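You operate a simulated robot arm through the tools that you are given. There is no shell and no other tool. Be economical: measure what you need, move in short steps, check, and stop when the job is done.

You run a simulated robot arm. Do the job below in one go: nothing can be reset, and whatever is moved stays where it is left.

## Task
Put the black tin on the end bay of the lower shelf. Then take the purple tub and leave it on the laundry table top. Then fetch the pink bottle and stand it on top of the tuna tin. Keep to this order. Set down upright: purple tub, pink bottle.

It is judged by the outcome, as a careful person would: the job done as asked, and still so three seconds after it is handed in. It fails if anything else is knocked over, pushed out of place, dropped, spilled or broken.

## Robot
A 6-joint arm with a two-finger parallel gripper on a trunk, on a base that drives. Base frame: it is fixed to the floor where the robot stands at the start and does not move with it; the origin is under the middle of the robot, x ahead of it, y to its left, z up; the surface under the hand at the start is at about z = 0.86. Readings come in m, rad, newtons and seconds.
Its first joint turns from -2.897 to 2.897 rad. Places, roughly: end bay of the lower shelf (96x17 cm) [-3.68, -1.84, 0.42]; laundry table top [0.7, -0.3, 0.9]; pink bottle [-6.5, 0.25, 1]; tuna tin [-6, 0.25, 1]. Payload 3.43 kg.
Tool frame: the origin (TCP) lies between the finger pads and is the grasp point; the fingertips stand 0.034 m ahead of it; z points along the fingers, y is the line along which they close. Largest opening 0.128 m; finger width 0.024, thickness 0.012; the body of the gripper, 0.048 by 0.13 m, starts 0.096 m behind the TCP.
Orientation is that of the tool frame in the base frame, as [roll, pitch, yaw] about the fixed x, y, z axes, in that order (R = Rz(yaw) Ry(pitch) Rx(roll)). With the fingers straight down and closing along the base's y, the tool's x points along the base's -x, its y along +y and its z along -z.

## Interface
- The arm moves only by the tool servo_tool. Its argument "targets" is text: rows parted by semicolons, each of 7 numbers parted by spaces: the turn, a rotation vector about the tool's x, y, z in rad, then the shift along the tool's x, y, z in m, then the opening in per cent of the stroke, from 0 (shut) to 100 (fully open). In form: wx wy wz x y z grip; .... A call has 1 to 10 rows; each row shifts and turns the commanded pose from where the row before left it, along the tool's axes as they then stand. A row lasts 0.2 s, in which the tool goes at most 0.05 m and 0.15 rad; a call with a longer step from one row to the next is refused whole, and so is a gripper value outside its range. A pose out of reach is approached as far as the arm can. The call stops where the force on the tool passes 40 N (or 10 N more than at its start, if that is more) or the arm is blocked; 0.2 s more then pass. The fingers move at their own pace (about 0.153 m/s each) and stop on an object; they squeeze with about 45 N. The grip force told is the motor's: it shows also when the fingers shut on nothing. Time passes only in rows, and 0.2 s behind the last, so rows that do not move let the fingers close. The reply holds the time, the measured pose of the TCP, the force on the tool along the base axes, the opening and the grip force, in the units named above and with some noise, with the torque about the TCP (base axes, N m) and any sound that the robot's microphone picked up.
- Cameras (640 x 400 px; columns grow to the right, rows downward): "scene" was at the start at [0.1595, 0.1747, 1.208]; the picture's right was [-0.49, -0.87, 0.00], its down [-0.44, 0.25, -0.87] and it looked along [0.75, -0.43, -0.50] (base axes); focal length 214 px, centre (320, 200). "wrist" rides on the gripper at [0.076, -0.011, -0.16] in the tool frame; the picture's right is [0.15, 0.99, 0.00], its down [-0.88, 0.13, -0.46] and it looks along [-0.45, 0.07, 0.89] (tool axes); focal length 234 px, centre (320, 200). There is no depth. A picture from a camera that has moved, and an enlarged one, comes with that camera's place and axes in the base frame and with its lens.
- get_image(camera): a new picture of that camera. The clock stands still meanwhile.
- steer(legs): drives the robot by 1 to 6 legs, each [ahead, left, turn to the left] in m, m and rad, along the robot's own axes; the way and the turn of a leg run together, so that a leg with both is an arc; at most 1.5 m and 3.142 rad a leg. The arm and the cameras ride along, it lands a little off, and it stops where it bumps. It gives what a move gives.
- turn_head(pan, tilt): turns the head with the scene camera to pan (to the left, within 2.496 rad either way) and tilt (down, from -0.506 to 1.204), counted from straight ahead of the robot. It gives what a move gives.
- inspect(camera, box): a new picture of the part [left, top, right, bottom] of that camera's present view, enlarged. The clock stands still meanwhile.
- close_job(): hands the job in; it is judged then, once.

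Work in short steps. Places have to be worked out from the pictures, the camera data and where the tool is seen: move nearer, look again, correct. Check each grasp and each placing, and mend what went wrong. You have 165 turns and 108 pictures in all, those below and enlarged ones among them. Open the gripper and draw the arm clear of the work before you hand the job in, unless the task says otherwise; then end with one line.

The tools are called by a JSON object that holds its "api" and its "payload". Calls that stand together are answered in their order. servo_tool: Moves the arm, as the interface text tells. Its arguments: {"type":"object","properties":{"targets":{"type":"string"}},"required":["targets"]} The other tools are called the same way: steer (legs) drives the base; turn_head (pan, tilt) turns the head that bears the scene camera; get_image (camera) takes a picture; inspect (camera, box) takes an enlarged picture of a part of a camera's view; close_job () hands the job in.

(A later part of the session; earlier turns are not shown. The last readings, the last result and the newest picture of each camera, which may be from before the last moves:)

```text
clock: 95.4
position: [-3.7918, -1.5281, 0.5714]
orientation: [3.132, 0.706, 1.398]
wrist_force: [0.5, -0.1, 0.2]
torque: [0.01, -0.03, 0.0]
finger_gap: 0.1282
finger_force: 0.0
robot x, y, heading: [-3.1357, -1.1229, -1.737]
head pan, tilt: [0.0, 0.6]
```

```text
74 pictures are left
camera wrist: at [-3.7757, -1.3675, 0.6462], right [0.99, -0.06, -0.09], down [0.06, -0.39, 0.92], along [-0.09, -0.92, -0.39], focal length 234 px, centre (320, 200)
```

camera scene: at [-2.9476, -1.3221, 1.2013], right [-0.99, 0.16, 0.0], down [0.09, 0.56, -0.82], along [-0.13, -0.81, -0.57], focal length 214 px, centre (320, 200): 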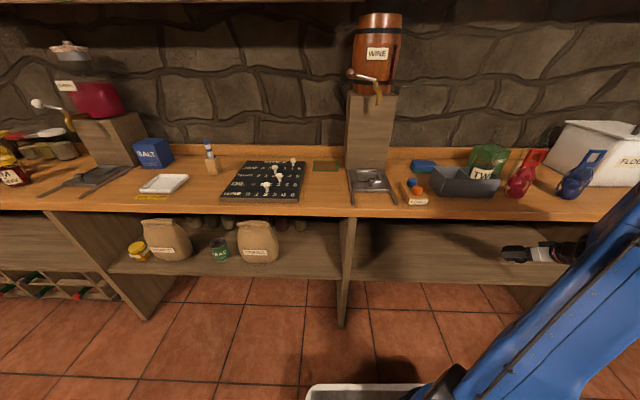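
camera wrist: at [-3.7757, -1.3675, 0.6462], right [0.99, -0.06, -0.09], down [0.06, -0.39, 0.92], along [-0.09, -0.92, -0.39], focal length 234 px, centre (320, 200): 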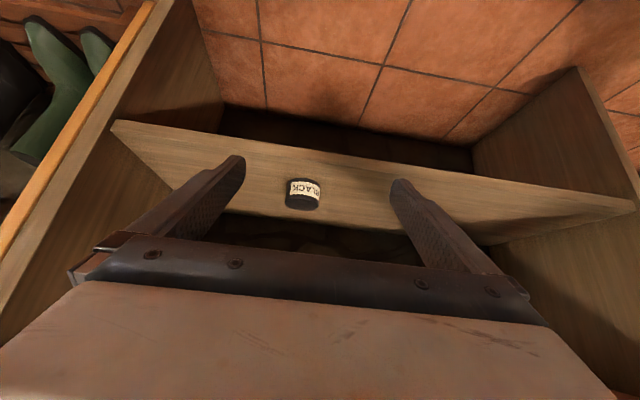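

The tin is standing well on the shelf; first job done. I raise the hand, level it, and slide it back in front of me for driving.

{"api": "servo_tool", "payload": {"targets": "0 0 0 -0.0323 0 -0.038 100; 0 0 0 -0.0323 0 -0.038 100; 0 0 0 -0.0323 0 -0.038 100; 0 0 0 -0.0323 0 -0.038 100; 0 0.14 0 -0.0323 0 -0.038 50; 0 0.14 0 0 0 0 50; 0 0.14 0 0 0 0 50; 0 0.14 0 0 0 0 50; 0 0.14 0 0 0 0 50; 0 0 0 0 0 -0.05 50"}}

{"api": "servo_tool", "payload": {"targets": "0 0 0 0 0.05 -0.01 50; 0 0 0 0 0.05 -0.01 50; 0 0 0 0 0.05 -0.01 50; 0 0 0 0 0.05 -0.01 50; 0 0 0 0 0.05 -0.01 50; 0 0 0 0 0.05 -0.01 50; 0 0 0 0 0.05 0 50; 0 0 0 0 0.05 0 50; 0 0 0 0 0.05 0 50; 0 0 0 0 0 0 50"}}

{"api": "get_image", "payload": {"camera": "scene"}}

```text
clock: 97.6
position: [-3.7966, -1.5282, 0.871]
orientation: [3.138, 0.001, 1.402]
wrist_force: [0.2, 0.4, -0.1]
torque: [-0.05, 0.01, 0.02]
finger_gap: 0.0638
finger_force: 0.1
robot x, y, heading: [-3.1421, -1.1213, -1.735]
head pan, tilt: [0.0, 0.6]
```

```text
refused: row 1 steps farther than a row can; nothing moved
```

```text
73 pictures are left
camera scene: at [-2.9477, -1.3221, 1.2013], right [-0.99, 0.16, 0.0], down [0.09, 0.56, -0.82], along [-0.13, -0.81, -0.57], focal length 214 px, centre (320, 200)
```

scene: 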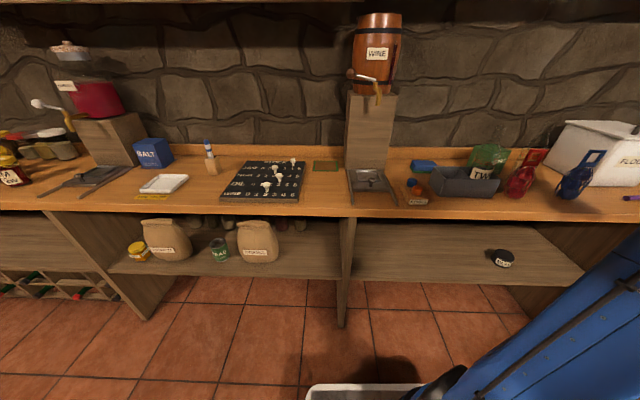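

The scene view confirms the tin upright on the end bay. I slide the hand left and up for driving.

{"api": "servo_tool", "payload": {"targets": "0 0 0 0 0.02 -0.045 50; 0 0 0 0 0.02 -0.045 50; 0 0 0 0 0.048 0 50; 0 0 0 0 0.048 0 50; 0 0 0 0 0.048 0 50; 0 0 0 0 0.048 0 50; 0 0 0 0 0.048 0 50; 0 0 0 0 0.048 0 50; 0 0 0 0.02 0.045 0 50; 0 0 0 0 0 0 50"}}

```text
clock: 99.8
position: [-3.4268, -1.5683, 0.962]
orientation: [3.135, 0.003, 1.401]
wrist_force: [-1.0, -0.5, -0.2]
torque: [0.01, -0.01, -0.01]
finger_gap: 0.0637
finger_force: 0.0
robot x, y, heading: [-3.1406, -1.1229, -1.739]
head pan, tilt: [0.0, 0.6]
```

Now I turn left to face up the corridor and drive back toward the laundry corner, keeping the same clear line.

{"api": "steer", "payload": {"legs": [[0, 0, 1.577], [1.42, -0.075, 0], [1.39, 0.173, 0]]}}

```text
clock: 117.3
position: [0.1172, -1.6147, 0.9614]
orientation: [3.137, 0.005, 3.024]
wrist_force: [-0.2, -0.2, 0.1]
torque: [0.02, 0.0, 0.01]
finger_gap: 0.0643
finger_force: 0.1
robot x, y, heading: [-0.3446, -1.3484, -0.116]
head pan, tilt: [0.0, 0.6]
```

Before strafing past the ironing board I lift and tuck the hand a little; then go left along and diagonally to my start area.

{"api": "servo_tool", "payload": {"targets": "0 0 0 0.02 0 -0.045 50; 0 0 0 0.02 0 -0.045 50; 0 0 0 0.02 0 -0.045 50; 0 0 0 0 0 0 50"}}

{"api": "steer", "payload": {"legs": [[0, 0, 0.116], [0, 0.8, 0], [0.22, 0.45, 0]]}}

{"api": "turn_head", "payload": {"pan": 0.2, "tilt": 0.35}}

{"api": "get_image", "payload": {"camera": "scene"}}

```text
clock: 118.3
position: [0.0562, -1.6103, 1.0937]
orientation: [3.138, 0.006, 3.024]
wrist_force: [0.4, 0.0, 0.2]
torque: [0.02, 0.0, 0.01]
finger_gap: 0.0639
finger_force: 0.1
robot x, y, heading: [-0.3475, -1.3482, -0.115]
head pan, tilt: [0.0, 0.6]
```

```text
clock: 125.8
position: [0.3123, -0.312, 1.0945]
orientation: [3.137, 0.005, 3.117]
wrist_force: [-0.7, 0.4, 0.7]
torque: [-0.01, 0.02, -0.01]
finger_gap: 0.0638
finger_force: 0.0
robot x, y, heading: [-0.1121, -0.0918, -0.021]
head pan, tilt: [0.0, 0.6]
```

```text
clock: 126.5
position: [0.3116, -0.3138, 1.0952]
orientation: [3.137, 0.006, 3.117]
wrist_force: [-0.2, -1.1, 0.4]
torque: [-0.01, -0.02, -0.01]
finger_gap: 0.0641
finger_force: 0.1
robot x, y, heading: [-0.1155, -0.0904, -0.02]
head pan, tilt: [0.201, 0.351]
```

```text
72 pictures are left
camera scene: at [0.0619, 0.1445, 1.224], right [0.18, -0.98, 0.0], down [-0.34, -0.06, -0.94], along [0.92, 0.17, -0.34], focal length 214 px, centre (320, 200)
```

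scene: 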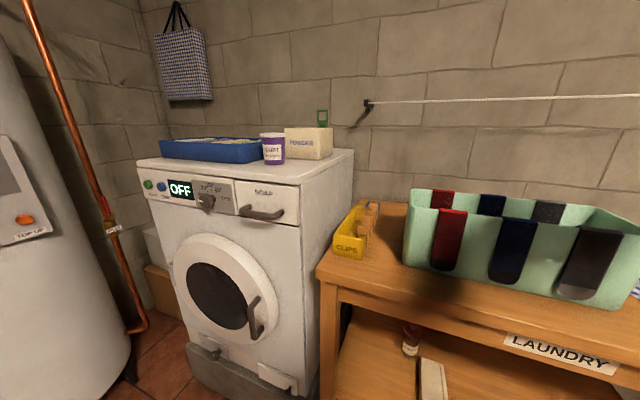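

The tub triangulates to about (0.65, 0.39) with washer top near z 1.115. I zoom in to see the gaps around it.

{"api": "inspect", "payload": {"camera": "scene", "box": [200, 100, 360, 200]}}

```text
4.00 times, centred on (280, 150) of scene
camera zoom: at [0.0619, 0.1445, 1.224], right [0.18, -0.98, 0.0], down [-0.34, -0.06, -0.94], along [0.92, 0.17, -0.34], focal length 858 px, centre (480, 400)
```

zoom: 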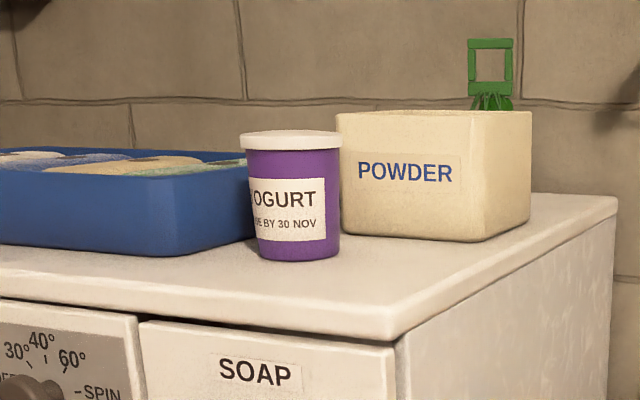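

The tub sits between a blue tray (left) and powder box (right-behind), so I need an angled approach with fingers tilted about 45°. I strafe left 0.2 m for better reach, then orient the hand toward the tub while well clear.

{"api": "steer", "payload": {"legs": [[0, 0.2, 0.02]]}}

{"api": "servo_tool", "payload": {"targets": "0 0 -0.128 0 0 0 50; 0 0 -0.128 0 0 0 50; 0 0 -0.128 0 0 0 50; 0 0 -0.128 0 0 0 50; 0 0 -0.128 0 0 0 60; 0 -0.15 0 0 0 0 60; 0 -0.15 0 0 0 0 60; 0 -0.15 0 0 0 0 60; 0 -0.15 0 0 0 0 60; 0 -0.15 0 0 0 0 60"}}

{"api": "get_image", "payload": {"camera": "wrist"}}

```text
clock: 128.2
position: [0.3176, -0.102, 1.0962]
orientation: [3.136, 0.006, 3.138]
wrist_force: [0.4, 0.1, 0.6]
torque: [-0.01, -0.03, 0.01]
finger_gap: 0.0641
finger_force: 0.0
robot x, y, heading: [-0.1139, 0.1131, 0.0]
head pan, tilt: [0.201, 0.351]
```

```text
clock: 130.4
position: [0.342, -0.1025, 1.0812]
orientation: [-3.141, 0.756, -2.505]
wrist_force: [0.2, -0.7, -0.3]
torque: [-0.01, -0.01, 0.01]
finger_gap: 0.0767
finger_force: 0.0
out of reach, approached as far as the arm can: row 9, 10
robot x, y, heading: [-0.115, 0.1131, -0.002]
head pan, tilt: [0.201, 0.351]
```

```text
70 pictures are left
camera wrist: at [0.2175, -0.2098, 1.1474], right [-0.67, 0.73, -0.1], down [0.19, 0.3, 0.94], along [0.72, 0.61, -0.34], focal length 234 px, centre (320, 200)
```

wrist: 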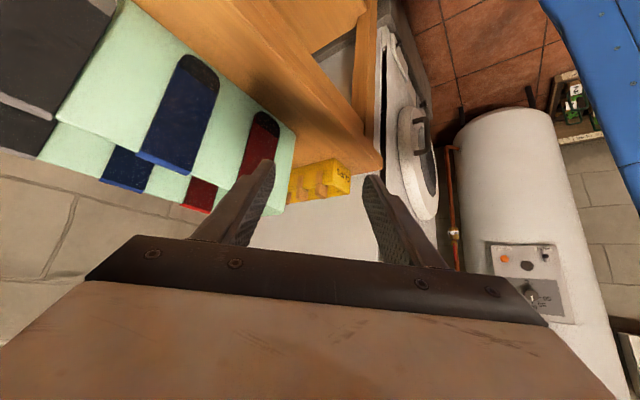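

Orientation is right (pointing about 36° left, tilted 43°). I raise and move left toward a pre-grasp spot short of the tub.

{"api": "servo_tool", "payload": {"targets": "0 0 0 -0.0343 0 -0.0363 70; 0 0 0 -0.0343 0 -0.0363 70; 0 0 0 -0.0343 0 -0.0363 70; 0 0 0 0 0.043 0 70; 0 0 0 0 0.043 0 70; 0 0 0 0 0.043 0 70; 0 0 0 0 0.043 0 70; 0 0 0 0 0.041 0 70; 0 0 0 -0.03 0 0.028 70; 0 0 0 0 0 0 70"}}

{"api": "get_image", "payload": {"camera": "wrist"}}

{"api": "get_image", "payload": {"camera": "scene"}}

```text
clock: 132.6
position: [0.3631, 0.1099, 1.1889]
orientation: [-3.141, 0.758, -2.558]
wrist_force: [0.3, 5.3, -1.4]
torque: [-0.37, 0.05, -0.25]
finger_gap: 0.0899
finger_force: 0.1
out of reach, approached as far as the arm can: row 1, 2, 3, 4, 5, 6, 7, 8
robot x, y, heading: [-0.1121, 0.1134, 0.002]
head pan, tilt: [0.201, 0.351]
```

```text
69 pictures are left
camera wrist: at [0.2323, 0.0095, 1.2544], right [-0.63, 0.77, -0.1], down [0.2, 0.29, 0.94], along [0.75, 0.57, -0.34], focal length 234 px, centre (320, 200)
```

wrist: 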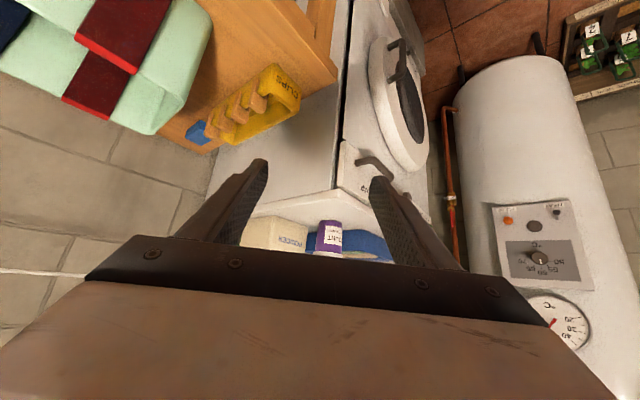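

```text
68 pictures are left
camera scene: at [0.0592, 0.3486, 1.224], right [0.17, -0.98, 0.0], down [-0.34, -0.06, -0.94], along [0.93, 0.16, -0.34], focal length 214 px, centre (320, 200)
```

scene: 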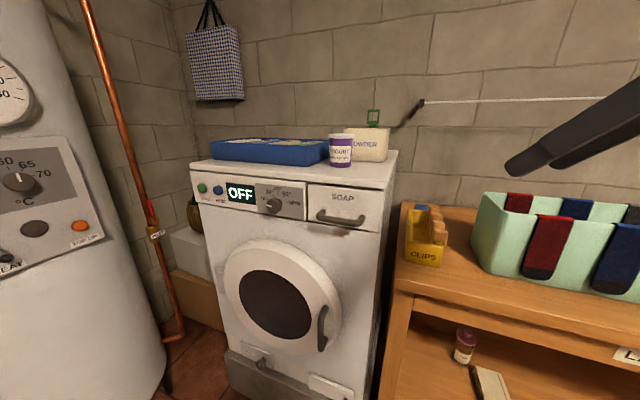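

The arm seems cramped close to my mast (5 N side force). I ease back right, extend forward, then rise.

{"api": "servo_tool", "payload": {"targets": "0 0 0 0 -0.04 0 70; 0 0 0 0 -0.03 0 70; 0 0 0 -0.0364 0 0.0343 70; 0 0 0 -0.0364 0 0.0343 70; 0 0 0 -0.0343 0 -0.0363 70; 0 0 0 -0.0343 0 -0.0363 70; 0 0 0 0 0 0 70"}}

```text
clock: 134.2
position: [0.4803, 0.122, 1.2883]
orientation: [3.141, 0.755, -2.507]
wrist_force: [-0.1, 0.6, 1.4]
torque: [-0.04, 0.0, -0.01]
finger_gap: 0.0896
finger_force: 0.0
robot x, y, heading: [-0.1137, 0.1156, -0.004]
head pan, tilt: [0.201, 0.351]
```

Free again at z 1.29. I align sideways with the tub and go part of the way toward it, then look.

{"api": "servo_tool", "payload": {"targets": "0 0 0 0 0.039 0 70; 0 0 0 0 0.039 0 70; 0 0 0 0 0.038 0 70; 0 0 0 -0.0364 0 0.0343 70; 0 0 0 0 0 0 70"}}

{"api": "get_image", "payload": {"camera": "wrist"}}

{"api": "get_image", "payload": {"camera": "scene"}}

```text
clock: 135.4
position: [0.4549, 0.2456, 1.2885]
orientation: [3.14, 0.759, -2.509]
wrist_force: [-0.3, -0.9, 0.2]
torque: [-0.02, -0.01, 0.0]
finger_gap: 0.0896
finger_force: 0.0
robot x, y, heading: [-0.11, 0.1101, 0.005]
head pan, tilt: [0.201, 0.351]
```

```text
67 pictures are left
camera wrist: at [0.3301, 0.1375, 1.354], right [-0.67, 0.73, -0.1], down [0.19, 0.3, 0.94], along [0.72, 0.61, -0.34], focal length 234 px, centre (320, 200)
```

wrist: 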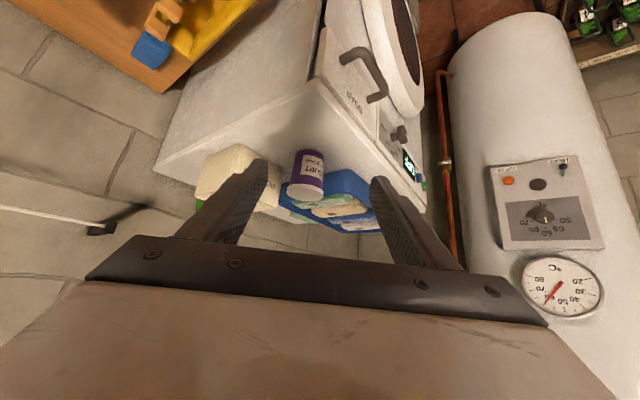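

```text
66 pictures are left
camera scene: at [0.0591, 0.3507, 1.224], right [0.2, -0.98, 0.0], down [-0.34, -0.07, -0.94], along [0.92, 0.19, -0.34], focal length 214 px, centre (320, 200)
```

scene: 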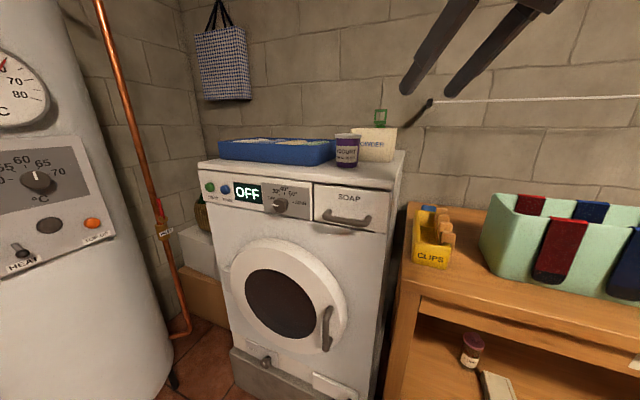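

The tub appears between tray and powder box in the wrist view; I zoom for exact gaps.

{"api": "inspect", "payload": {"camera": "wrist", "box": [190, 120, 390, 245]}}

{"api": "inspect", "payload": {"camera": "scene", "box": [280, 110, 420, 200]}}

```text
3.20 times, centred on (290, 182) of wrist
camera zoom: at [0.3301, 0.1375, 1.354], right [-0.67, 0.73, -0.1], down [0.19, 0.3, 0.94], along [0.72, 0.61, -0.34], focal length 749 px, centre (416, 256)
```

zoom: 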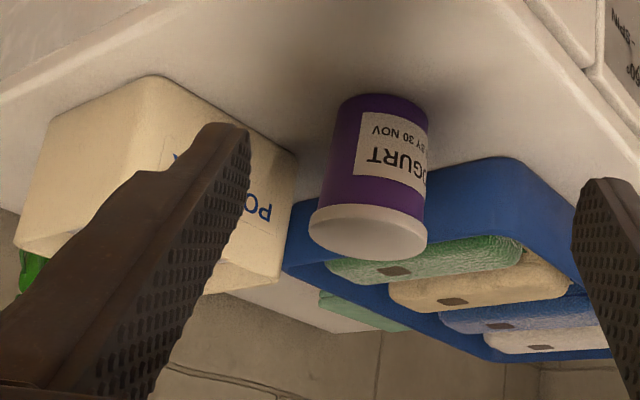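

```text
4.44 times, centred on (350, 155) of scene
camera zoom: at [0.0591, 0.3507, 1.224], right [0.2, -0.98, 0.0], down [-0.34, -0.07, -0.94], along [0.92, 0.19, -0.34], focal length 953 px, centre (187, 400)
```

zoom: 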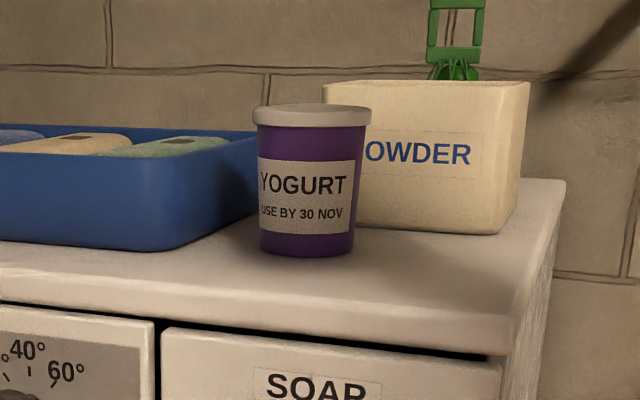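

Combining both views: tub centre (0.69, 0.40), z 1.105–1.185; tray side at y≈0.48 and powder at x≈0.77, so there's about 2 cm for each finger. I move to a point 15 cm back along the finger axis.

{"api": "servo_tool", "payload": {"targets": "0 0 0 -0.0282 -0.0037 0.035 78; 0 0 0 -0.0282 -0.0037 0.035 78; 0 0 0 -0.0282 -0.0037 0.035 78; 0 0 0 -0.0282 -0.0037 0.035 78; 0 0 0 0 0 0 78"}}

{"api": "get_image", "payload": {"camera": "wrist"}}

```text
clock: 136.6
position: [0.6085, 0.339, 1.2627]
orientation: [3.139, 0.757, -2.505]
wrist_force: [-0.3, 0.9, 0.0]
torque: [0.0, -0.02, -0.02]
finger_gap: 0.0999
finger_force: 0.0
robot x, y, heading: [-0.1148, 0.118, -0.0]
head pan, tilt: [0.201, 0.351]
```

```text
63 pictures are left
camera wrist: at [0.4831, 0.2315, 1.329], right [-0.67, 0.73, -0.1], down [0.19, 0.3, 0.94], along [0.72, 0.61, -0.34], focal length 234 px, centre (320, 200)
```

wrist: 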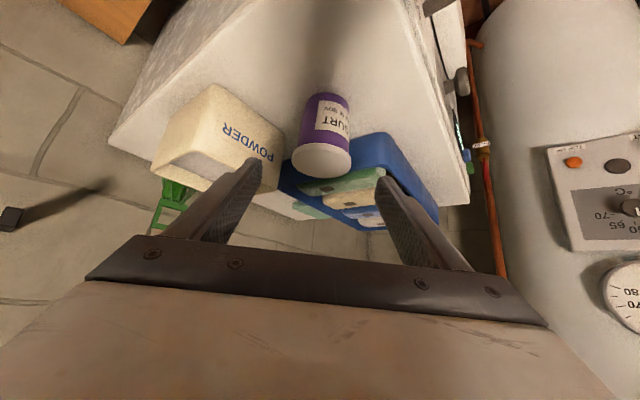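

The estimate holds (0.685, 0.398). I advance along the finger axis halfway and check straddling.

{"api": "servo_tool", "payload": {"targets": "0 0 0 0.001 0.0005 0.036 78; 0 0 0 0.001 0.0005 0.036 78; 0 0 0 0 0 0.018 78; 0 0 0 0 0 0 78"}}

{"api": "get_image", "payload": {"camera": "wrist"}}

```text
clock: 137.6
position: [0.6552, 0.3762, 1.196]
orientation: [3.139, 0.755, -2.509]
wrist_force: [0.1, -1.0, -0.1]
torque: [0.0, -0.02, -0.02]
finger_gap: 0.0998
finger_force: 0.0
robot x, y, heading: [-0.1107, 0.1133, 0.001]
head pan, tilt: [0.201, 0.351]
```

```text
62 pictures are left
camera wrist: at [0.5305, 0.2683, 1.263], right [-0.67, 0.73, -0.1], down [0.19, 0.3, 0.94], along [0.72, 0.61, -0.34], focal length 234 px, centre (320, 200)
```

wrist: 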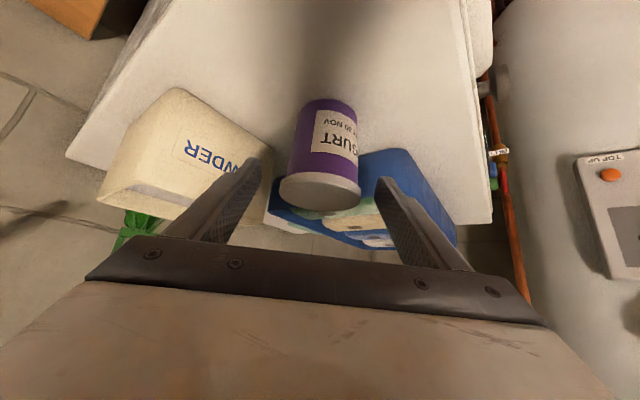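

Fingers straddle the tub evenly. I advance the last 5.5 cm and close.

{"api": "servo_tool", "payload": {"targets": "0 0 0 0 0 0.028 78; 0 0 0 0 0 0.027 78; 0 0 0 0 0 0 78; 0 0 0 0 0 0 40; 0 0 0 0 0 0 40; 0 0 0 0 0 0 40"}}

{"api": "get_image", "payload": {"camera": "wrist"}}

```text
clock: 139.0
position: [0.6848, 0.3997, 1.157]
orientation: [3.14, 0.758, -2.508]
wrist_force: [1.0, 0.6, 2.5]
torque: [0.05, -0.07, 0.0]
finger_gap: 0.0698
finger_force: 44.8
robot x, y, heading: [-0.115, 0.1118, 0.003]
head pan, tilt: [0.201, 0.351]
```

```text
61 pictures are left
camera wrist: at [0.5598, 0.2915, 1.2228], right [-0.67, 0.73, -0.1], down [0.19, 0.3, 0.94], along [0.72, 0.61, -0.34], focal length 234 px, centre (320, 200)
```

wrist: 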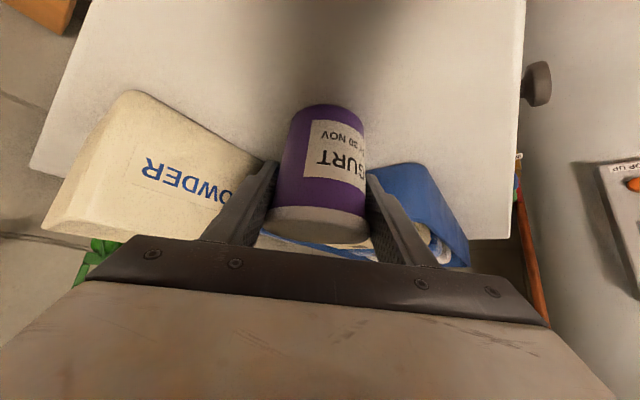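

Gripped (gap 0.070). I lift straight up, then pull back toward me.

{"api": "servo_tool", "payload": {"targets": "0 0 0 -0.0137 0 -0.0145 40; 0 0 0 -0.0275 0 -0.029 40; 0 0 0 -0.0275 0 -0.029 40; 0 0 0 0.0327 0 -0.031 40; 0 0 0 0.0327 0 -0.031 40; 0 0 0 0.0327 0 -0.031 40; 0 0 0 0 0 0 40"}}

{"api": "get_image", "payload": {"camera": "wrist"}}

{"api": "turn_head", "payload": {"pan": -0.3, "tilt": 0.5}}

{"api": "get_image", "payload": {"camera": "scene"}}

```text
clock: 140.6
position: [0.5752, 0.3212, 1.2554]
orientation: [3.141, 0.756, -2.507]
wrist_force: [-0.1, 0.5, -0.6]
torque: [-0.02, 0.01, 0.0]
finger_gap: 0.0694
finger_force: 44.8
robot x, y, heading: [-0.1141, 0.1102, 0.001]
head pan, tilt: [0.201, 0.351]
```

```text
60 pictures are left
camera wrist: at [0.4507, 0.2128, 1.3217], right [-0.67, 0.73, -0.1], down [0.19, 0.3, 0.94], along [0.72, 0.61, -0.34], focal length 234 px, centre (320, 200)
```

wrist: 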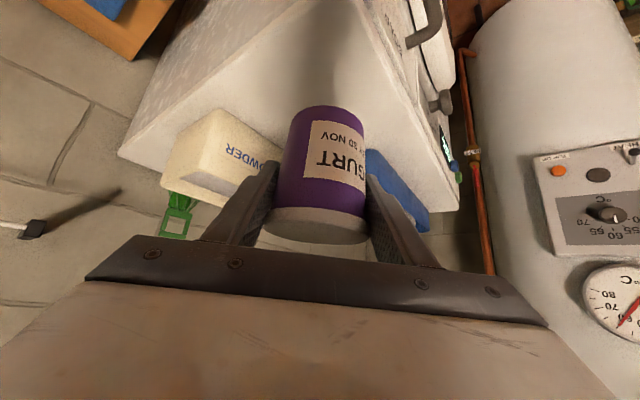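

```text
clock: 141.5
position: [0.5754, 0.3202, 1.2561]
orientation: [3.14, 0.757, -2.508]
wrist_force: [-0.6, 0.3, 0.6]
torque: [-0.03, 0.04, 0.01]
finger_gap: 0.0689
finger_force: 45.3
robot x, y, heading: [-0.1114, 0.1112, -0.001]
head pan, tilt: [-0.3, 0.499]
```

```text
59 pictures are left
camera scene: at [0.0549, 0.3054, 1.2104], right [-0.29, -0.96, 0.0], down [-0.46, 0.14, -0.88], along [0.84, -0.26, -0.48], focal length 214 px, centre (320, 200)
```

scene: 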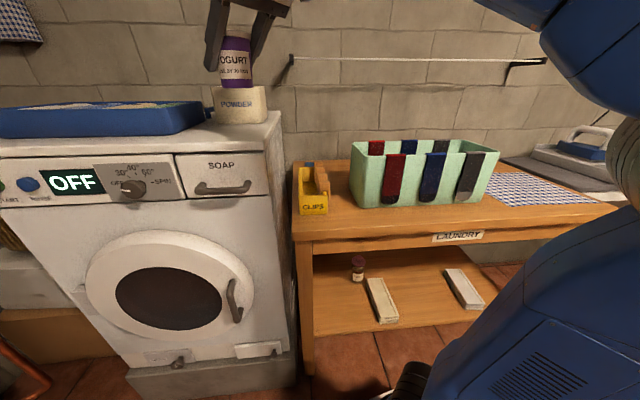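

The tub is held cleanly, and I see a free patch on the table's left front between clips box, basket and edge, about (0.52, 0.07). I back up 10 cm for arm room, turn the hand to point straight ahead, and bring the tub above that patch.

{"api": "steer", "payload": {"legs": [[-0.1, 0, 0]]}}

{"api": "servo_tool", "payload": {"targets": "0.087 0 0.092 0 0 0 40; 0.087 0 0.092 0 0 0 40; 0.087 0 0.092 0 0 0 40; 0.087 0 0.092 0 0 0 40; 0.087 0 0.092 0 0 0 40; 0 0 0 0 -0.049 0 40; 0 0 0 0 -0.049 0 40; 0 0 0 0 -0.049 0 40; 0 0 0 0 -0.049 0 40; 0 0 0 0 -0.049 0 40"}}

{"api": "get_image", "payload": {"camera": "wrist"}}

{"api": "get_image", "payload": {"camera": "scene"}}

```text
clock: 142.6
position: [0.4746, 0.3211, 1.2568]
orientation: [3.139, 0.755, -2.507]
wrist_force: [0.0, -0.5, -0.3]
torque: [0.0, 0.01, -0.03]
finger_gap: 0.0692
finger_force: 45.0
robot x, y, heading: [-0.2128, 0.1143, -0.003]
head pan, tilt: [-0.3, 0.499]
```

```text
clock: 144.8
position: [0.4751, 0.0786, 1.2557]
orientation: [3.139, 0.755, -3.139]
wrist_force: [-0.4, -0.6, -0.5]
torque: [-0.01, -0.01, -0.02]
finger_gap: 0.0689
finger_force: 44.9
robot x, y, heading: [-0.2107, 0.1156, 0.003]
head pan, tilt: [-0.3, 0.499]
```

```text
58 pictures are left
camera wrist: at [0.3107, 0.0649, 1.3219], right [-0.11, 0.99, -0.1], down [0.33, 0.13, 0.94], along [0.94, 0.07, -0.34], focal length 234 px, centre (320, 200)
```

wrist: 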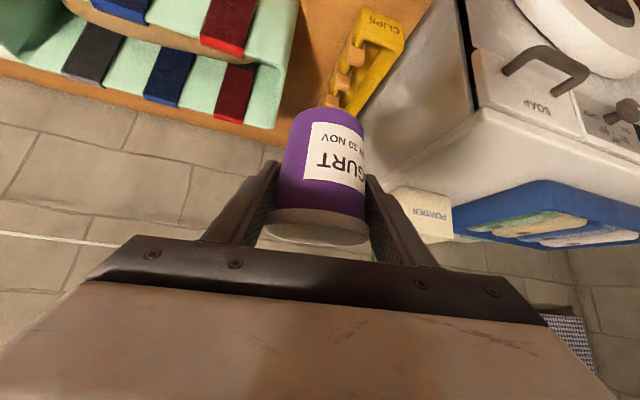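

```text
57 pictures are left
camera scene: at [-0.0449, 0.3054, 1.2103], right [-0.29, -0.96, 0.0], down [-0.46, 0.14, -0.88], along [0.84, -0.26, -0.48], focal length 214 px, centre (320, 200)
```

scene: 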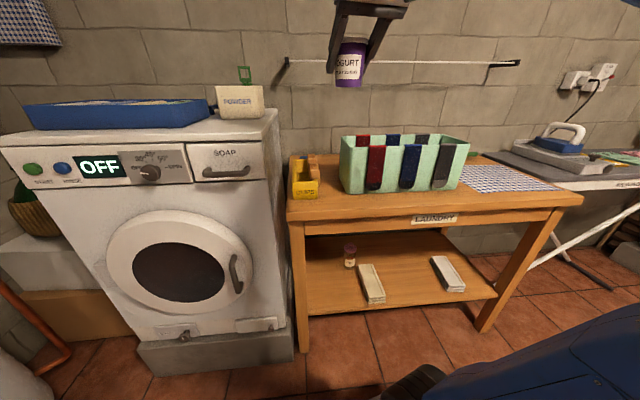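

Free patch confirmed: table edge at x≈0.46, clips and basket from x≈0.58. I lower the tub toward (0.52, 0.055).

{"api": "servo_tool", "payload": {"targets": "0 0 0 0.025 -0.0039 0.0373 40; 0 0 0 0.025 -0.0039 0.0373 40; 0 0 0 0.025 -0.0039 0.0373 40; 0 0 0 0.025 -0.0039 0.0373 40; 0 0 0 0.025 -0.0039 0.0373 40; 0 0 0 0.025 -0.0039 0.0373 40; 0 0 0 0 0 0 40"}}

{"api": "get_image", "payload": {"camera": "wrist"}}

{"api": "get_image", "payload": {"camera": "scene"}}

```text
clock: 146.4
position: [0.5203, 0.0505, 0.9906]
orientation: [3.139, 0.756, -3.14]
wrist_force: [-0.4, 0.8, -0.1]
torque: [0.01, 0.01, -0.01]
finger_gap: 0.0682
finger_force: 45.3
robot x, y, heading: [-0.2142, 0.1099, -0.003]
head pan, tilt: [-0.3, 0.499]
```

```text
56 pictures are left
camera wrist: at [0.3561, 0.0388, 1.0575], right [-0.11, 0.99, -0.1], down [0.33, 0.13, 0.94], along [0.94, 0.07, -0.34], focal length 234 px, centre (320, 200)
```

wrist: 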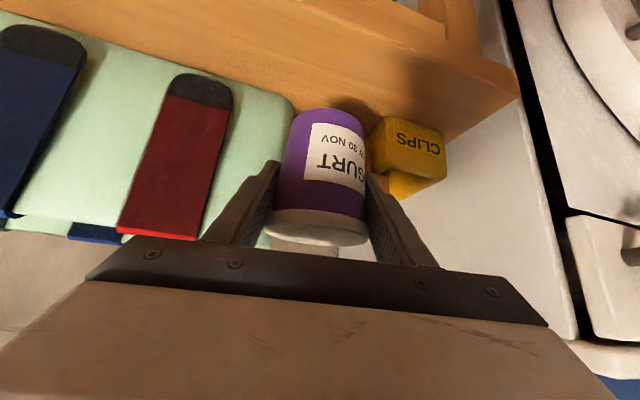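

```text
55 pictures are left
camera scene: at [-0.0449, 0.3053, 1.2103], right [-0.3, -0.96, 0.0], down [-0.46, 0.14, -0.88], along [0.84, -0.26, -0.48], focal length 214 px, centre (320, 200)
```

scene: 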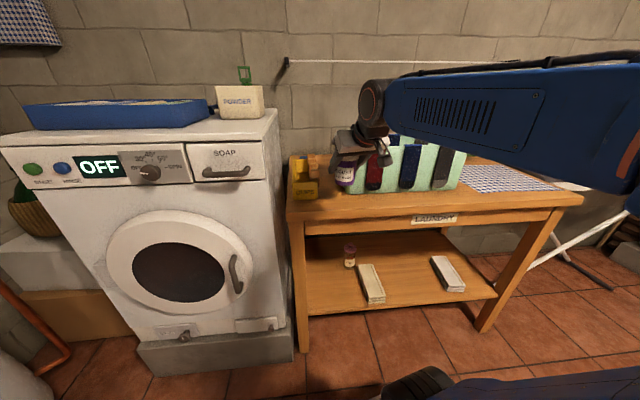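

The spot is good. I lower in decreasing steps to feel contact.

{"api": "servo_tool", "payload": {"targets": "0 0 0 0.0206 0 0.0218 40; 0 0 0 0.0172 0 0.0182 40; 0 0 0 0.0034 0 0.0036 40; 0 0 0 0.0027 0 0.0029 40; 0 0 0 0.0021 0 0.0022 40; 0 0 0 0 0 0 40"}}

{"api": "inspect", "payload": {"camera": "scene", "box": [270, 130, 430, 230]}}

```text
clock: 147.8
position: [0.5197, 0.0537, 0.9229]
orientation: [3.138, 0.756, -3.14]
wrist_force: [-0.5, -0.2, -0.6]
torque: [0.01, 0.01, -0.02]
finger_gap: 0.0684
finger_force: 45.2
robot x, y, heading: [-0.2107, 0.1121, -0.003]
head pan, tilt: [-0.3, 0.499]
```

```text
4.00 times, centred on (350, 180) of scene
camera zoom: at [-0.0449, 0.3053, 1.2103], right [-0.3, -0.96, 0.0], down [-0.46, 0.14, -0.88], along [0.84, -0.26, -0.48], focal length 858 px, centre (200, 280)
```

zoom: 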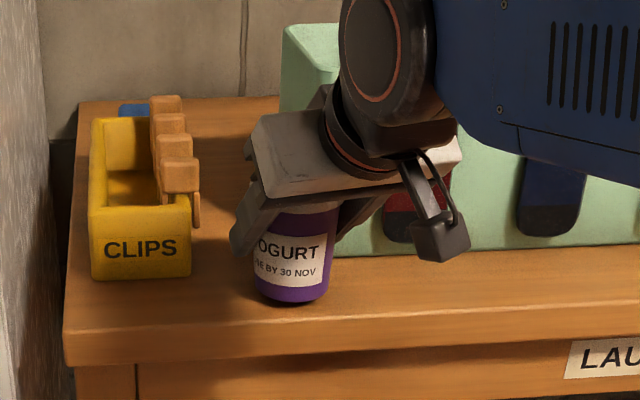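

Almost down. I continue in 3 mm steps.

{"api": "servo_tool", "payload": {"targets": "0 0 0 0.0021 0 0.0022 40; 0 0 0 0.0021 0 0.0022 40; 0 0 0 0.0021 0 0.0022 40; 0 0 0 0 0 0 40"}}

```text
clock: 148.8
position: [0.5208, 0.053, 0.9153]
orientation: [3.141, 0.758, -3.139]
wrist_force: [-0.5, -1.0, 7.1]
torque: [-0.21, -0.08, -0.03]
finger_gap: 0.0679
finger_force: 45.4
robot x, y, heading: [-0.2112, 0.1117, 0.002]
head pan, tilt: [-0.3, 0.499]
```

Contact (7 N). I release and draw the hand back along its axis.

{"api": "servo_tool", "payload": {"targets": "0 0 0 0.0006 0 0.0007 40; 0 0 0 0 0 0 75; 0 0 0 0 0 0 78; 0 0 0 0 0 -0.03 78; 0 0 0 0 0 -0.045 78; 0 0 0 0 0 -0.045 78; 0 0 0 -0.0343 0 -0.0363 78; 0 0 0 -0.0343 0 -0.0363 78; 0 0 0 0 0 0 78"}}

{"api": "inspect", "payload": {"camera": "scene", "box": [270, 110, 430, 230]}}

```text
clock: 150.8
position: [0.4374, 0.0513, 1.0999]
orientation: [3.14, 0.756, -3.139]
wrist_force: [0.1, -0.1, -0.1]
torque: [0.02, 0.01, -0.01]
finger_gap: 0.0997
finger_force: 0.1
robot x, y, heading: [-0.2091, 0.1138, 0.002]
head pan, tilt: [-0.3, 0.499]
```

```text
3.33 times, centred on (350, 170) of scene
camera zoom: at [-0.0449, 0.3053, 1.2103], right [-0.3, -0.96, 0.0], down [-0.46, 0.14, -0.88], along [0.84, -0.26, -0.48], focal length 715 px, centre (220, 300)
```

zoom: 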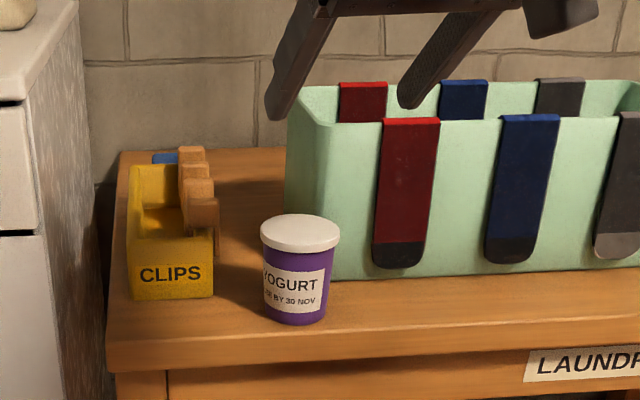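

The purple tub stands upright on the laundry table. Second job done. I level the hand and tuck it for the long drive to the pink bottle.

{"api": "servo_tool", "payload": {"targets": "0 0.15 0 0 0 0 50; 0 0.15 0 0 0 0 50; 0 0.15 0 0 0 0 50; 0 0.15 0 0 0 0 50; 0 0.156 0 0 0 0 50; 0 0 0 0.045 0 0 50"}}

{"api": "servo_tool", "payload": {"targets": "0 0.149 0 0 0 0 50; 0 0.149 0 0 0 0 50; 0 0.149 0 0 0 0 50; 0 0.149 0 0 0 0 50; 0 0.149 0 0 0 0 50; 0 0 0 0.045 0 0 50; 0 0 0 0.045 -0.02 0 50; 0 0 0 0.04 -0.02 0 50; 0 0 0 0 0 0 50"}}

```text
refused: row 5 steps farther than a row can; nothing moved
```

```text
clock: 152.8
position: [0.3074, 0.013, 1.1012]
orientation: [3.14, 0.009, -3.137]
wrist_force: [-0.3, 0.0, 0.1]
torque: [0.02, 0.05, -0.01]
finger_gap: 0.064
finger_force: 0.0
robot x, y, heading: [-0.2132, 0.1165, -0.001]
head pan, tilt: [-0.3, 0.499]
```

I retrace my known-clear route: out from the laundry corner, then reverse along the bench corridor.

{"api": "steer", "payload": {"legs": [[0.06, -0.2, 0], [-0.2, -0.42, 0], [0, -0.85, 0], [0, 0, -0.16], [-1.425, -0.27, 0], [-1.4, 0.0, 0]]}}

{"api": "turn_head", "payload": {"pan": 2.49, "tilt": 0.3}}

{"api": "get_image", "payload": {"camera": "scene"}}

```text
clock: 175.1
position: [-2.6926, -1.374, 1.1003]
orientation: [-3.141, 0.009, 2.986]
wrist_force: [0.1, 0.3, 0.3]
torque: [0.01, 0.0, -0.03]
finger_gap: 0.0639
finger_force: 0.1
robot x, y, heading: [-3.1894, -1.1938, -0.163]
head pan, tilt: [-0.3, 0.499]
```

```text
clock: 177.6
position: [-2.6933, -1.3743, 1.1003]
orientation: [-3.141, 0.01, 2.986]
wrist_force: [-0.2, 0.2, -0.1]
torque: [0.01, -0.03, 0.02]
finger_gap: 0.064
finger_force: 0.0
robot x, y, heading: [-3.1926, -1.1931, -0.157]
head pan, tilt: [2.491, 0.3]
```

```text
52 pictures are left
camera scene: at [-3.1406, -0.9217, 1.2288], right [0.72, 0.69, 0.0], down [0.2, -0.21, -0.96], along [-0.66, 0.69, -0.3], focal length 214 px, centre (320, 200)
```

scene: 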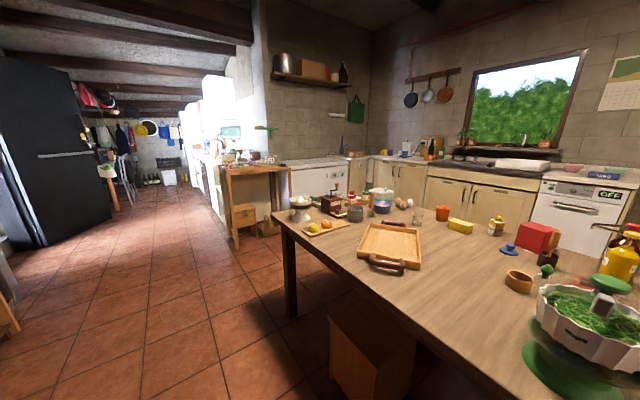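

The tuna tin/bottle counter is ahead-left beyond the kitchen table. I keep reversing along the aisle and look again from closer.

{"api": "steer", "payload": {"legs": [[-1.4, 0, 0], [-0.7, 0, 0]]}}

{"api": "turn_head", "payload": {"pan": 2.1, "tilt": 0.4}}

{"api": "get_image", "payload": {"camera": "scene"}}

```text
clock: 187.9
position: [-4.745, -1.0341, 1.0998]
orientation: [3.141, 0.011, 2.987]
wrist_force: [0.7, -1.0, 0.0]
torque: [-0.02, 0.0, 0.01]
finger_gap: 0.0639
finger_force: 0.1
robot x, y, heading: [-5.2466, -0.8524, -0.159]
head pan, tilt: [2.491, 0.3]
```

```text
clock: 188.8
position: [-4.7431, -1.0343, 1.0998]
orientation: [3.141, 0.009, 2.988]
wrist_force: [0.0, 0.7, -0.6]
torque: [-0.06, 0.04, 0.0]
finger_gap: 0.0642
finger_force: 0.1
robot x, y, heading: [-5.2411, -0.8543, -0.164]
head pan, tilt: [2.1, 0.4]
```

```text
51 pictures are left
camera scene: at [-5.1619, -0.5641, 1.2195], right [0.93, 0.36, 0.0], down [0.14, -0.36, -0.92], along [-0.34, 0.86, -0.39], focal length 214 px, centre (320, 200)
```

scene: 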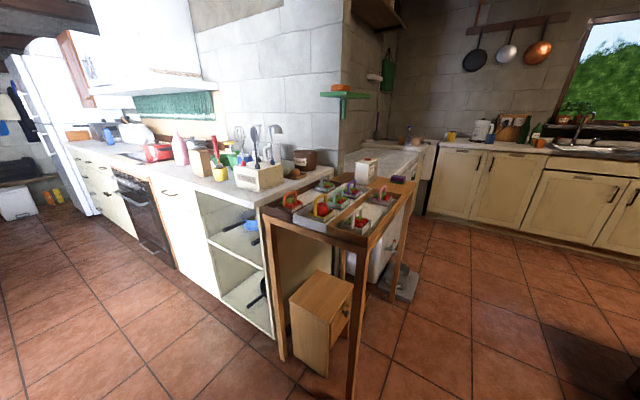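

The counter is in view with a pink bottle around column 180. I zoom in to identify it and the tuna tin.

{"api": "inspect", "payload": {"camera": "scene", "box": [110, 100, 330, 220]}}

```text
2.91 times, centred on (220, 160) of scene
camera zoom: at [-5.1619, -0.5641, 1.2195], right [0.93, 0.36, 0.0], down [0.14, -0.36, -0.92], along [-0.34, 0.86, -0.39], focal length 624 px, centre (611, 316)
```

zoom: 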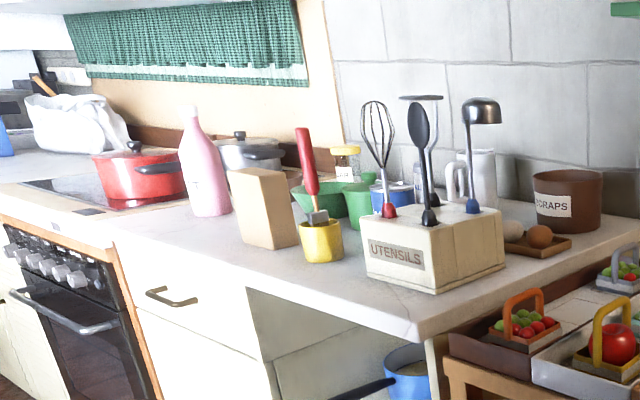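

Pink bottle is at roughly (-6.43, 0.35); the tuna tin is not yet identified. I drive to face the counter from about 0.8 m and look.

{"api": "steer", "payload": {"legs": [[-1.12, -0.029, 0], [0, 0, 1.544]]}}

{"api": "turn_head", "payload": {"pan": 0.0, "tilt": 0.4}}

{"api": "get_image", "payload": {"camera": "scene"}}

```text
clock: 198.2
position: [-6.1501, -0.2218, 1.1003]
orientation: [3.14, 0.011, -1.764]
wrist_force: [0.4, 0.0, 0.0]
torque: [-0.03, -0.05, -0.02]
finger_gap: 0.0642
finger_force: 0.1
robot x, y, heading: [-6.3498, -0.7134, 1.375]
head pan, tilt: [2.1, 0.4]
```

```text
clock: 200.2
position: [-6.15, -0.2226, 1.0995]
orientation: [-3.141, 0.01, -1.763]
wrist_force: [-0.2, -0.5, 0.2]
torque: [-0.02, 0.04, -0.04]
finger_gap: 0.0636
finger_force: 0.1
robot x, y, heading: [-6.3474, -0.713, 1.374]
head pan, tilt: [0.0, 0.4]
```

```text
49 pictures are left
camera scene: at [-6.5306, -0.5015, 1.2195], right [0.98, -0.19, 0.0], down [-0.08, -0.38, -0.92], along [0.18, 0.9, -0.39], focal length 214 px, centre (320, 200)
```

scene: 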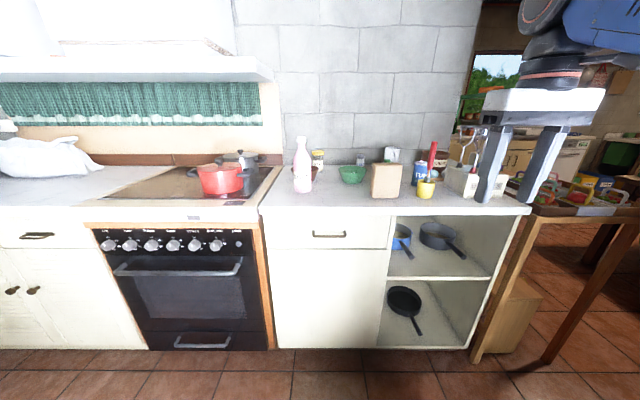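

{"api": "inspect", "payload": {"camera": "scene", "box": [270, 120, 510, 220]}}

```text
2.67 times, centred on (390, 170) of scene
camera zoom: at [-6.5306, -0.5015, 1.2195], right [0.98, -0.19, 0.0], down [-0.08, -0.38, -0.92], along [0.18, 0.9, -0.39], focal length 572 px, centre (133, 280)
```

zoom: 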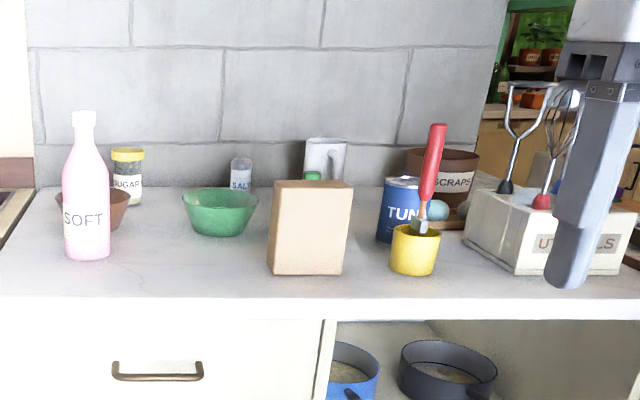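

Now clear: pink bottle "SOFT" at about (-6.43, 0.37), 22 cm tall, ~7 cm wide, on a 0.90 counter; the blue tuna tin at about (-5.89, 0.345), top near z 1.0, behind a yellow cup. I extend, tilt and raise the hand here, then shift it left before driving closer.

{"api": "servo_tool", "payload": {"targets": "0 0 0 -0.05 0 0 60; 0 0 0 -0.05 0 0 60; 0 0 0 -0.03 0 0 60; 0 -0.149 0 0 0 0 60; 0 -0.149 0 0 0 0 60; 0 -0.149 0 0 0 0 60; 0 -0.149 0 0 0 0 60; 0 -0.149 0 0 0 0 60; 0 0 0 -0.0343 0 -0.0363 60; 0 0 0 -0.0343 0 -0.0363 60"}}

{"api": "servo_tool", "payload": {"targets": "0 0 0 0 0.049 0 78; 0 0 0 0 0.049 0 78; 0 0 0 0 0.049 0 78; 0 0 0 0 0.049 0 78; 0 0 0 0 0.049 0 78; 0 0 0 0 0.04 0 78; 0 0 0 0 0 0 78"}}

```text
clock: 202.4
position: [-6.1256, -0.0917, 1.2044]
orientation: [3.14, 0.755, -1.762]
wrist_force: [-0.4, -0.2, -0.1]
torque: [-0.02, 0.03, 0.01]
finger_gap: 0.0766
finger_force: 0.0
robot x, y, heading: [-6.3495, -0.7158, 1.374]
head pan, tilt: [0.0, 0.4]
```

```text
clock: 204.0
position: [-6.4054, -0.0386, 1.2034]
orientation: [3.14, 0.756, -1.766]
wrist_force: [-0.7, -0.8, 0.0]
torque: [0.01, -0.04, -0.03]
finger_gap: 0.0997
finger_force: 0.1
robot x, y, heading: [-6.3501, -0.713, 1.374]
head pan, tilt: [0.0, 0.4]
```

I drive ahead 0.22 m with the hand well above everything, then view the bottle with both cameras.

{"api": "steer", "payload": {"legs": [[0.22, 0, 0]]}}

{"api": "get_image", "payload": {"camera": "wrist"}}

{"api": "get_image", "payload": {"camera": "scene"}}

```text
clock: 205.7
position: [-6.3652, 0.1774, 1.2011]
orientation: [3.14, 0.757, -1.759]
wrist_force: [-0.6, -0.9, 1.0]
torque: [-0.02, -0.03, -0.01]
finger_gap: 0.0997
finger_force: 0.1
robot x, y, heading: [-6.3076, -0.4982, 1.38]
head pan, tilt: [0.0, 0.4]
```

```text
47 pictures are left
camera wrist: at [-6.3844, 0.0129, 1.2683], right [-0.99, 0.08, -0.1], down [-0.07, 0.35, 0.94], along [0.11, 0.93, -0.34], focal length 234 px, centre (320, 200)
```

wrist: 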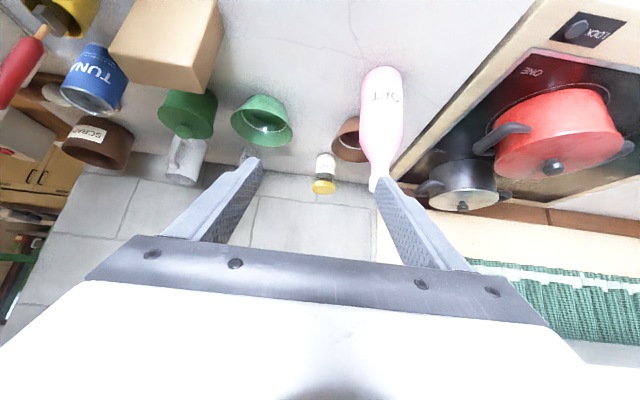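

```text
46 pictures are left
camera scene: at [-6.489, -0.286, 1.2195], right [0.98, -0.19, 0.0], down [-0.07, -0.38, -0.92], along [0.18, 0.9, -0.39], focal length 214 px, centre (320, 200)
```

scene: 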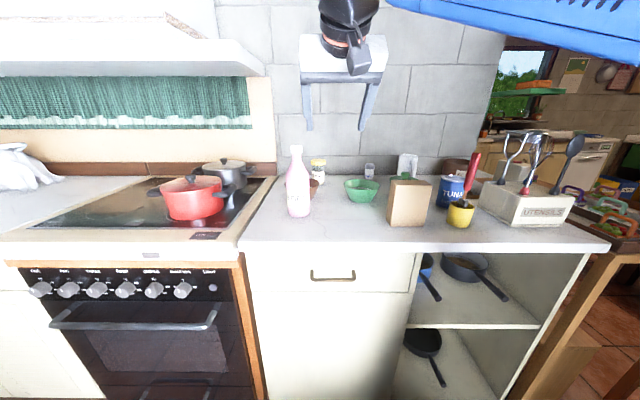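

Bottle centre refined to (-6.434, 0.36), top 1.12. I align sideways and go to a pre-grasp 12 cm back along the finger axis.

{"api": "servo_tool", "payload": {"targets": "0 0 0 0 0.034 0 78; 0 0 0 0 0.034 0 78; 0 0 0 0 0.034 0 78; 0 0 0 0.0078 0 0.0388 78; 0 0 0 0.0078 0 0.0388 78; 0 0 0 0.0078 0 0.0388 78; 0 0 0 0.0078 0 0.0388 78; 0 0 0 0 0 0 78"}}

{"api": "get_image", "payload": {"camera": "wrist"}}

{"api": "get_image", "payload": {"camera": "scene"}}

```text
clock: 207.5
position: [-6.4489, 0.2786, 1.0687]
orientation: [3.14, 0.755, -1.762]
wrist_force: [0.0, 0.2, -0.1]
torque: [0.0, -0.03, 0.0]
finger_gap: 0.0998
finger_force: 0.0
robot x, y, heading: [-6.3067, -0.4937, 1.378]
head pan, tilt: [0.0, 0.4]
```

```text
45 pictures are left
camera wrist: at [-6.4675, 0.1143, 1.1341], right [-0.99, 0.08, -0.1], down [-0.07, 0.35, 0.94], along [0.11, 0.93, -0.34], focal length 234 px, centre (320, 200)
```

wrist: 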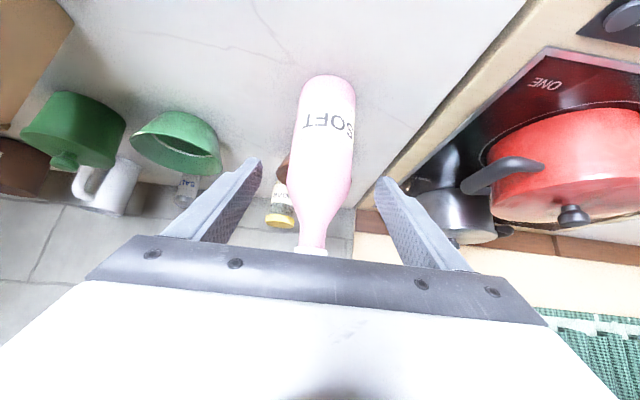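

```text
44 pictures are left
camera scene: at [-6.4891, -0.286, 1.2195], right [0.98, -0.19, 0.0], down [-0.07, -0.38, -0.92], along [0.18, 0.9, -0.39], focal length 214 px, centre (320, 200)
```

scene: 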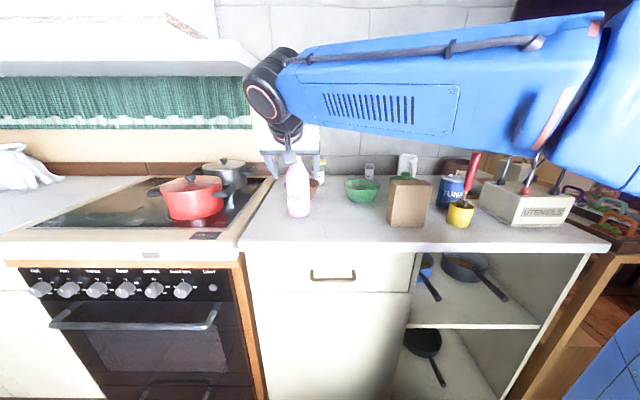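

Aligned. I advance 12 cm along the fingers around the bottle and close.

{"api": "servo_tool", "payload": {"targets": "0 0 0 0 -0.002 0.04 78; 0 0 0 0 0 0.04 78; 0 0 0 0.001 0 0.04 78; 0 0 0 0 0 0 78; 0 0 0 0 0 0 45; 0 0 0 0 0 0 45; 0 0 0 0 0 0 45"}}

{"api": "get_image", "payload": {"camera": "wrist"}}

```text
clock: 209.1
position: [-6.43, 0.3584, 0.9811]
orientation: [-3.14, 0.757, -1.761]
wrist_force: [0.9, 0.4, -0.2]
torque: [0.18, -0.07, 0.0]
finger_gap: 0.0709
finger_force: 44.3
robot x, y, heading: [-6.3025, -0.4989, 1.38]
head pan, tilt: [0.0, 0.4]
```

```text
43 pictures are left
camera wrist: at [-6.449, 0.1942, 1.047], right [-0.99, 0.08, -0.1], down [-0.07, 0.35, 0.94], along [0.11, 0.93, -0.34], focal length 234 px, centre (320, 200)
```

wrist: 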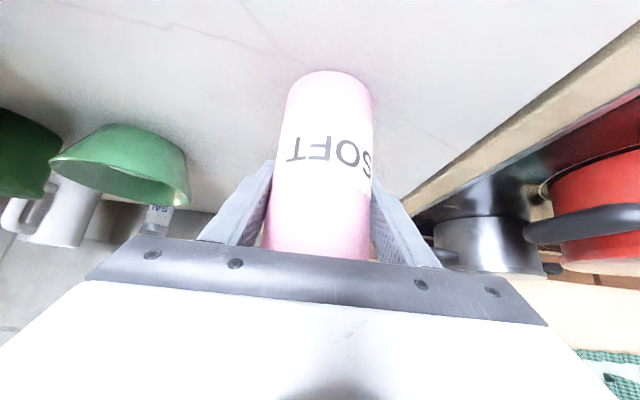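

Bottle gripped (gap 0.071). I lift 12 cm, pull slightly back, and slide right away from the stove hood.

{"api": "servo_tool", "payload": {"targets": "0 0 0 -0.0137 0 -0.0145 45; 0 0 0 -0.0344 0 -0.0363 45; 0 0 0 -0.0344 0 -0.0363 45; 0 0 0 0.0327 0 -0.031 45; 0 0 0 0.0254 0 -0.024 45; 0 0 0 0 -0.049 0 45; 0 0 0 0 -0.049 0 45; 0 0 0 0 -0.049 0 45; 0 0 0 0 0 0 45"}}

{"api": "get_image", "payload": {"camera": "scene"}}

{"api": "get_image", "payload": {"camera": "wrist"}}

```text
clock: 211.1
position: [-6.3034, 0.2536, 1.0985]
orientation: [3.14, 0.756, -1.762]
wrist_force: [0.2, -0.4, -7.2]
torque: [0.05, -0.06, -0.02]
finger_gap: 0.071
finger_force: 45.0
robot x, y, heading: [-6.3049, -0.4923, 1.38]
head pan, tilt: [0.0, 0.4]
```

```text
42 pictures are left
camera scene: at [-6.4891, -0.2858, 1.2194], right [0.98, -0.19, 0.0], down [-0.07, -0.38, -0.92], along [0.18, 0.9, -0.39], focal length 214 px, centre (320, 200)
```

scene: 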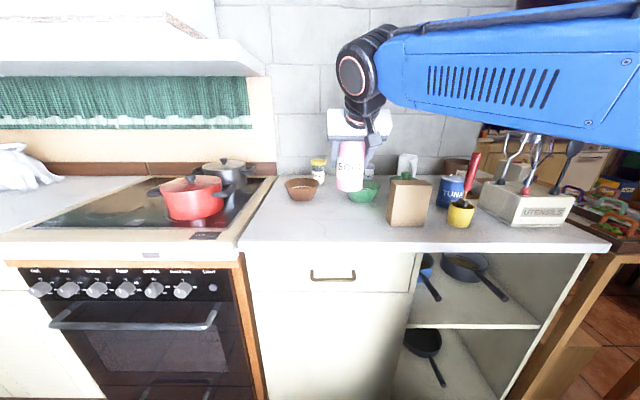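

```text
41 pictures are left
camera wrist: at [-6.3227, 0.0888, 1.1643], right [-0.99, 0.08, -0.1], down [-0.07, 0.35, 0.94], along [0.11, 0.93, -0.34], focal length 234 px, centre (320, 200)
```

wrist: 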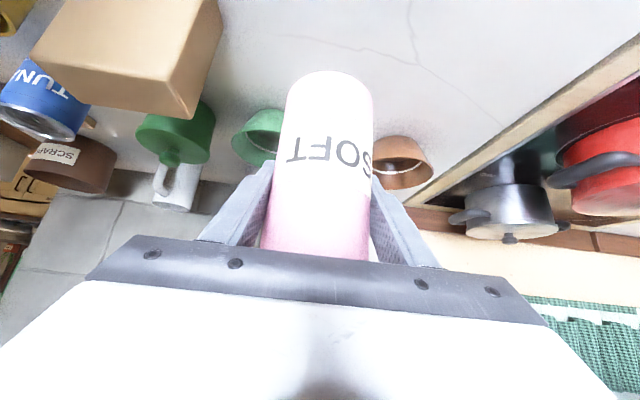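

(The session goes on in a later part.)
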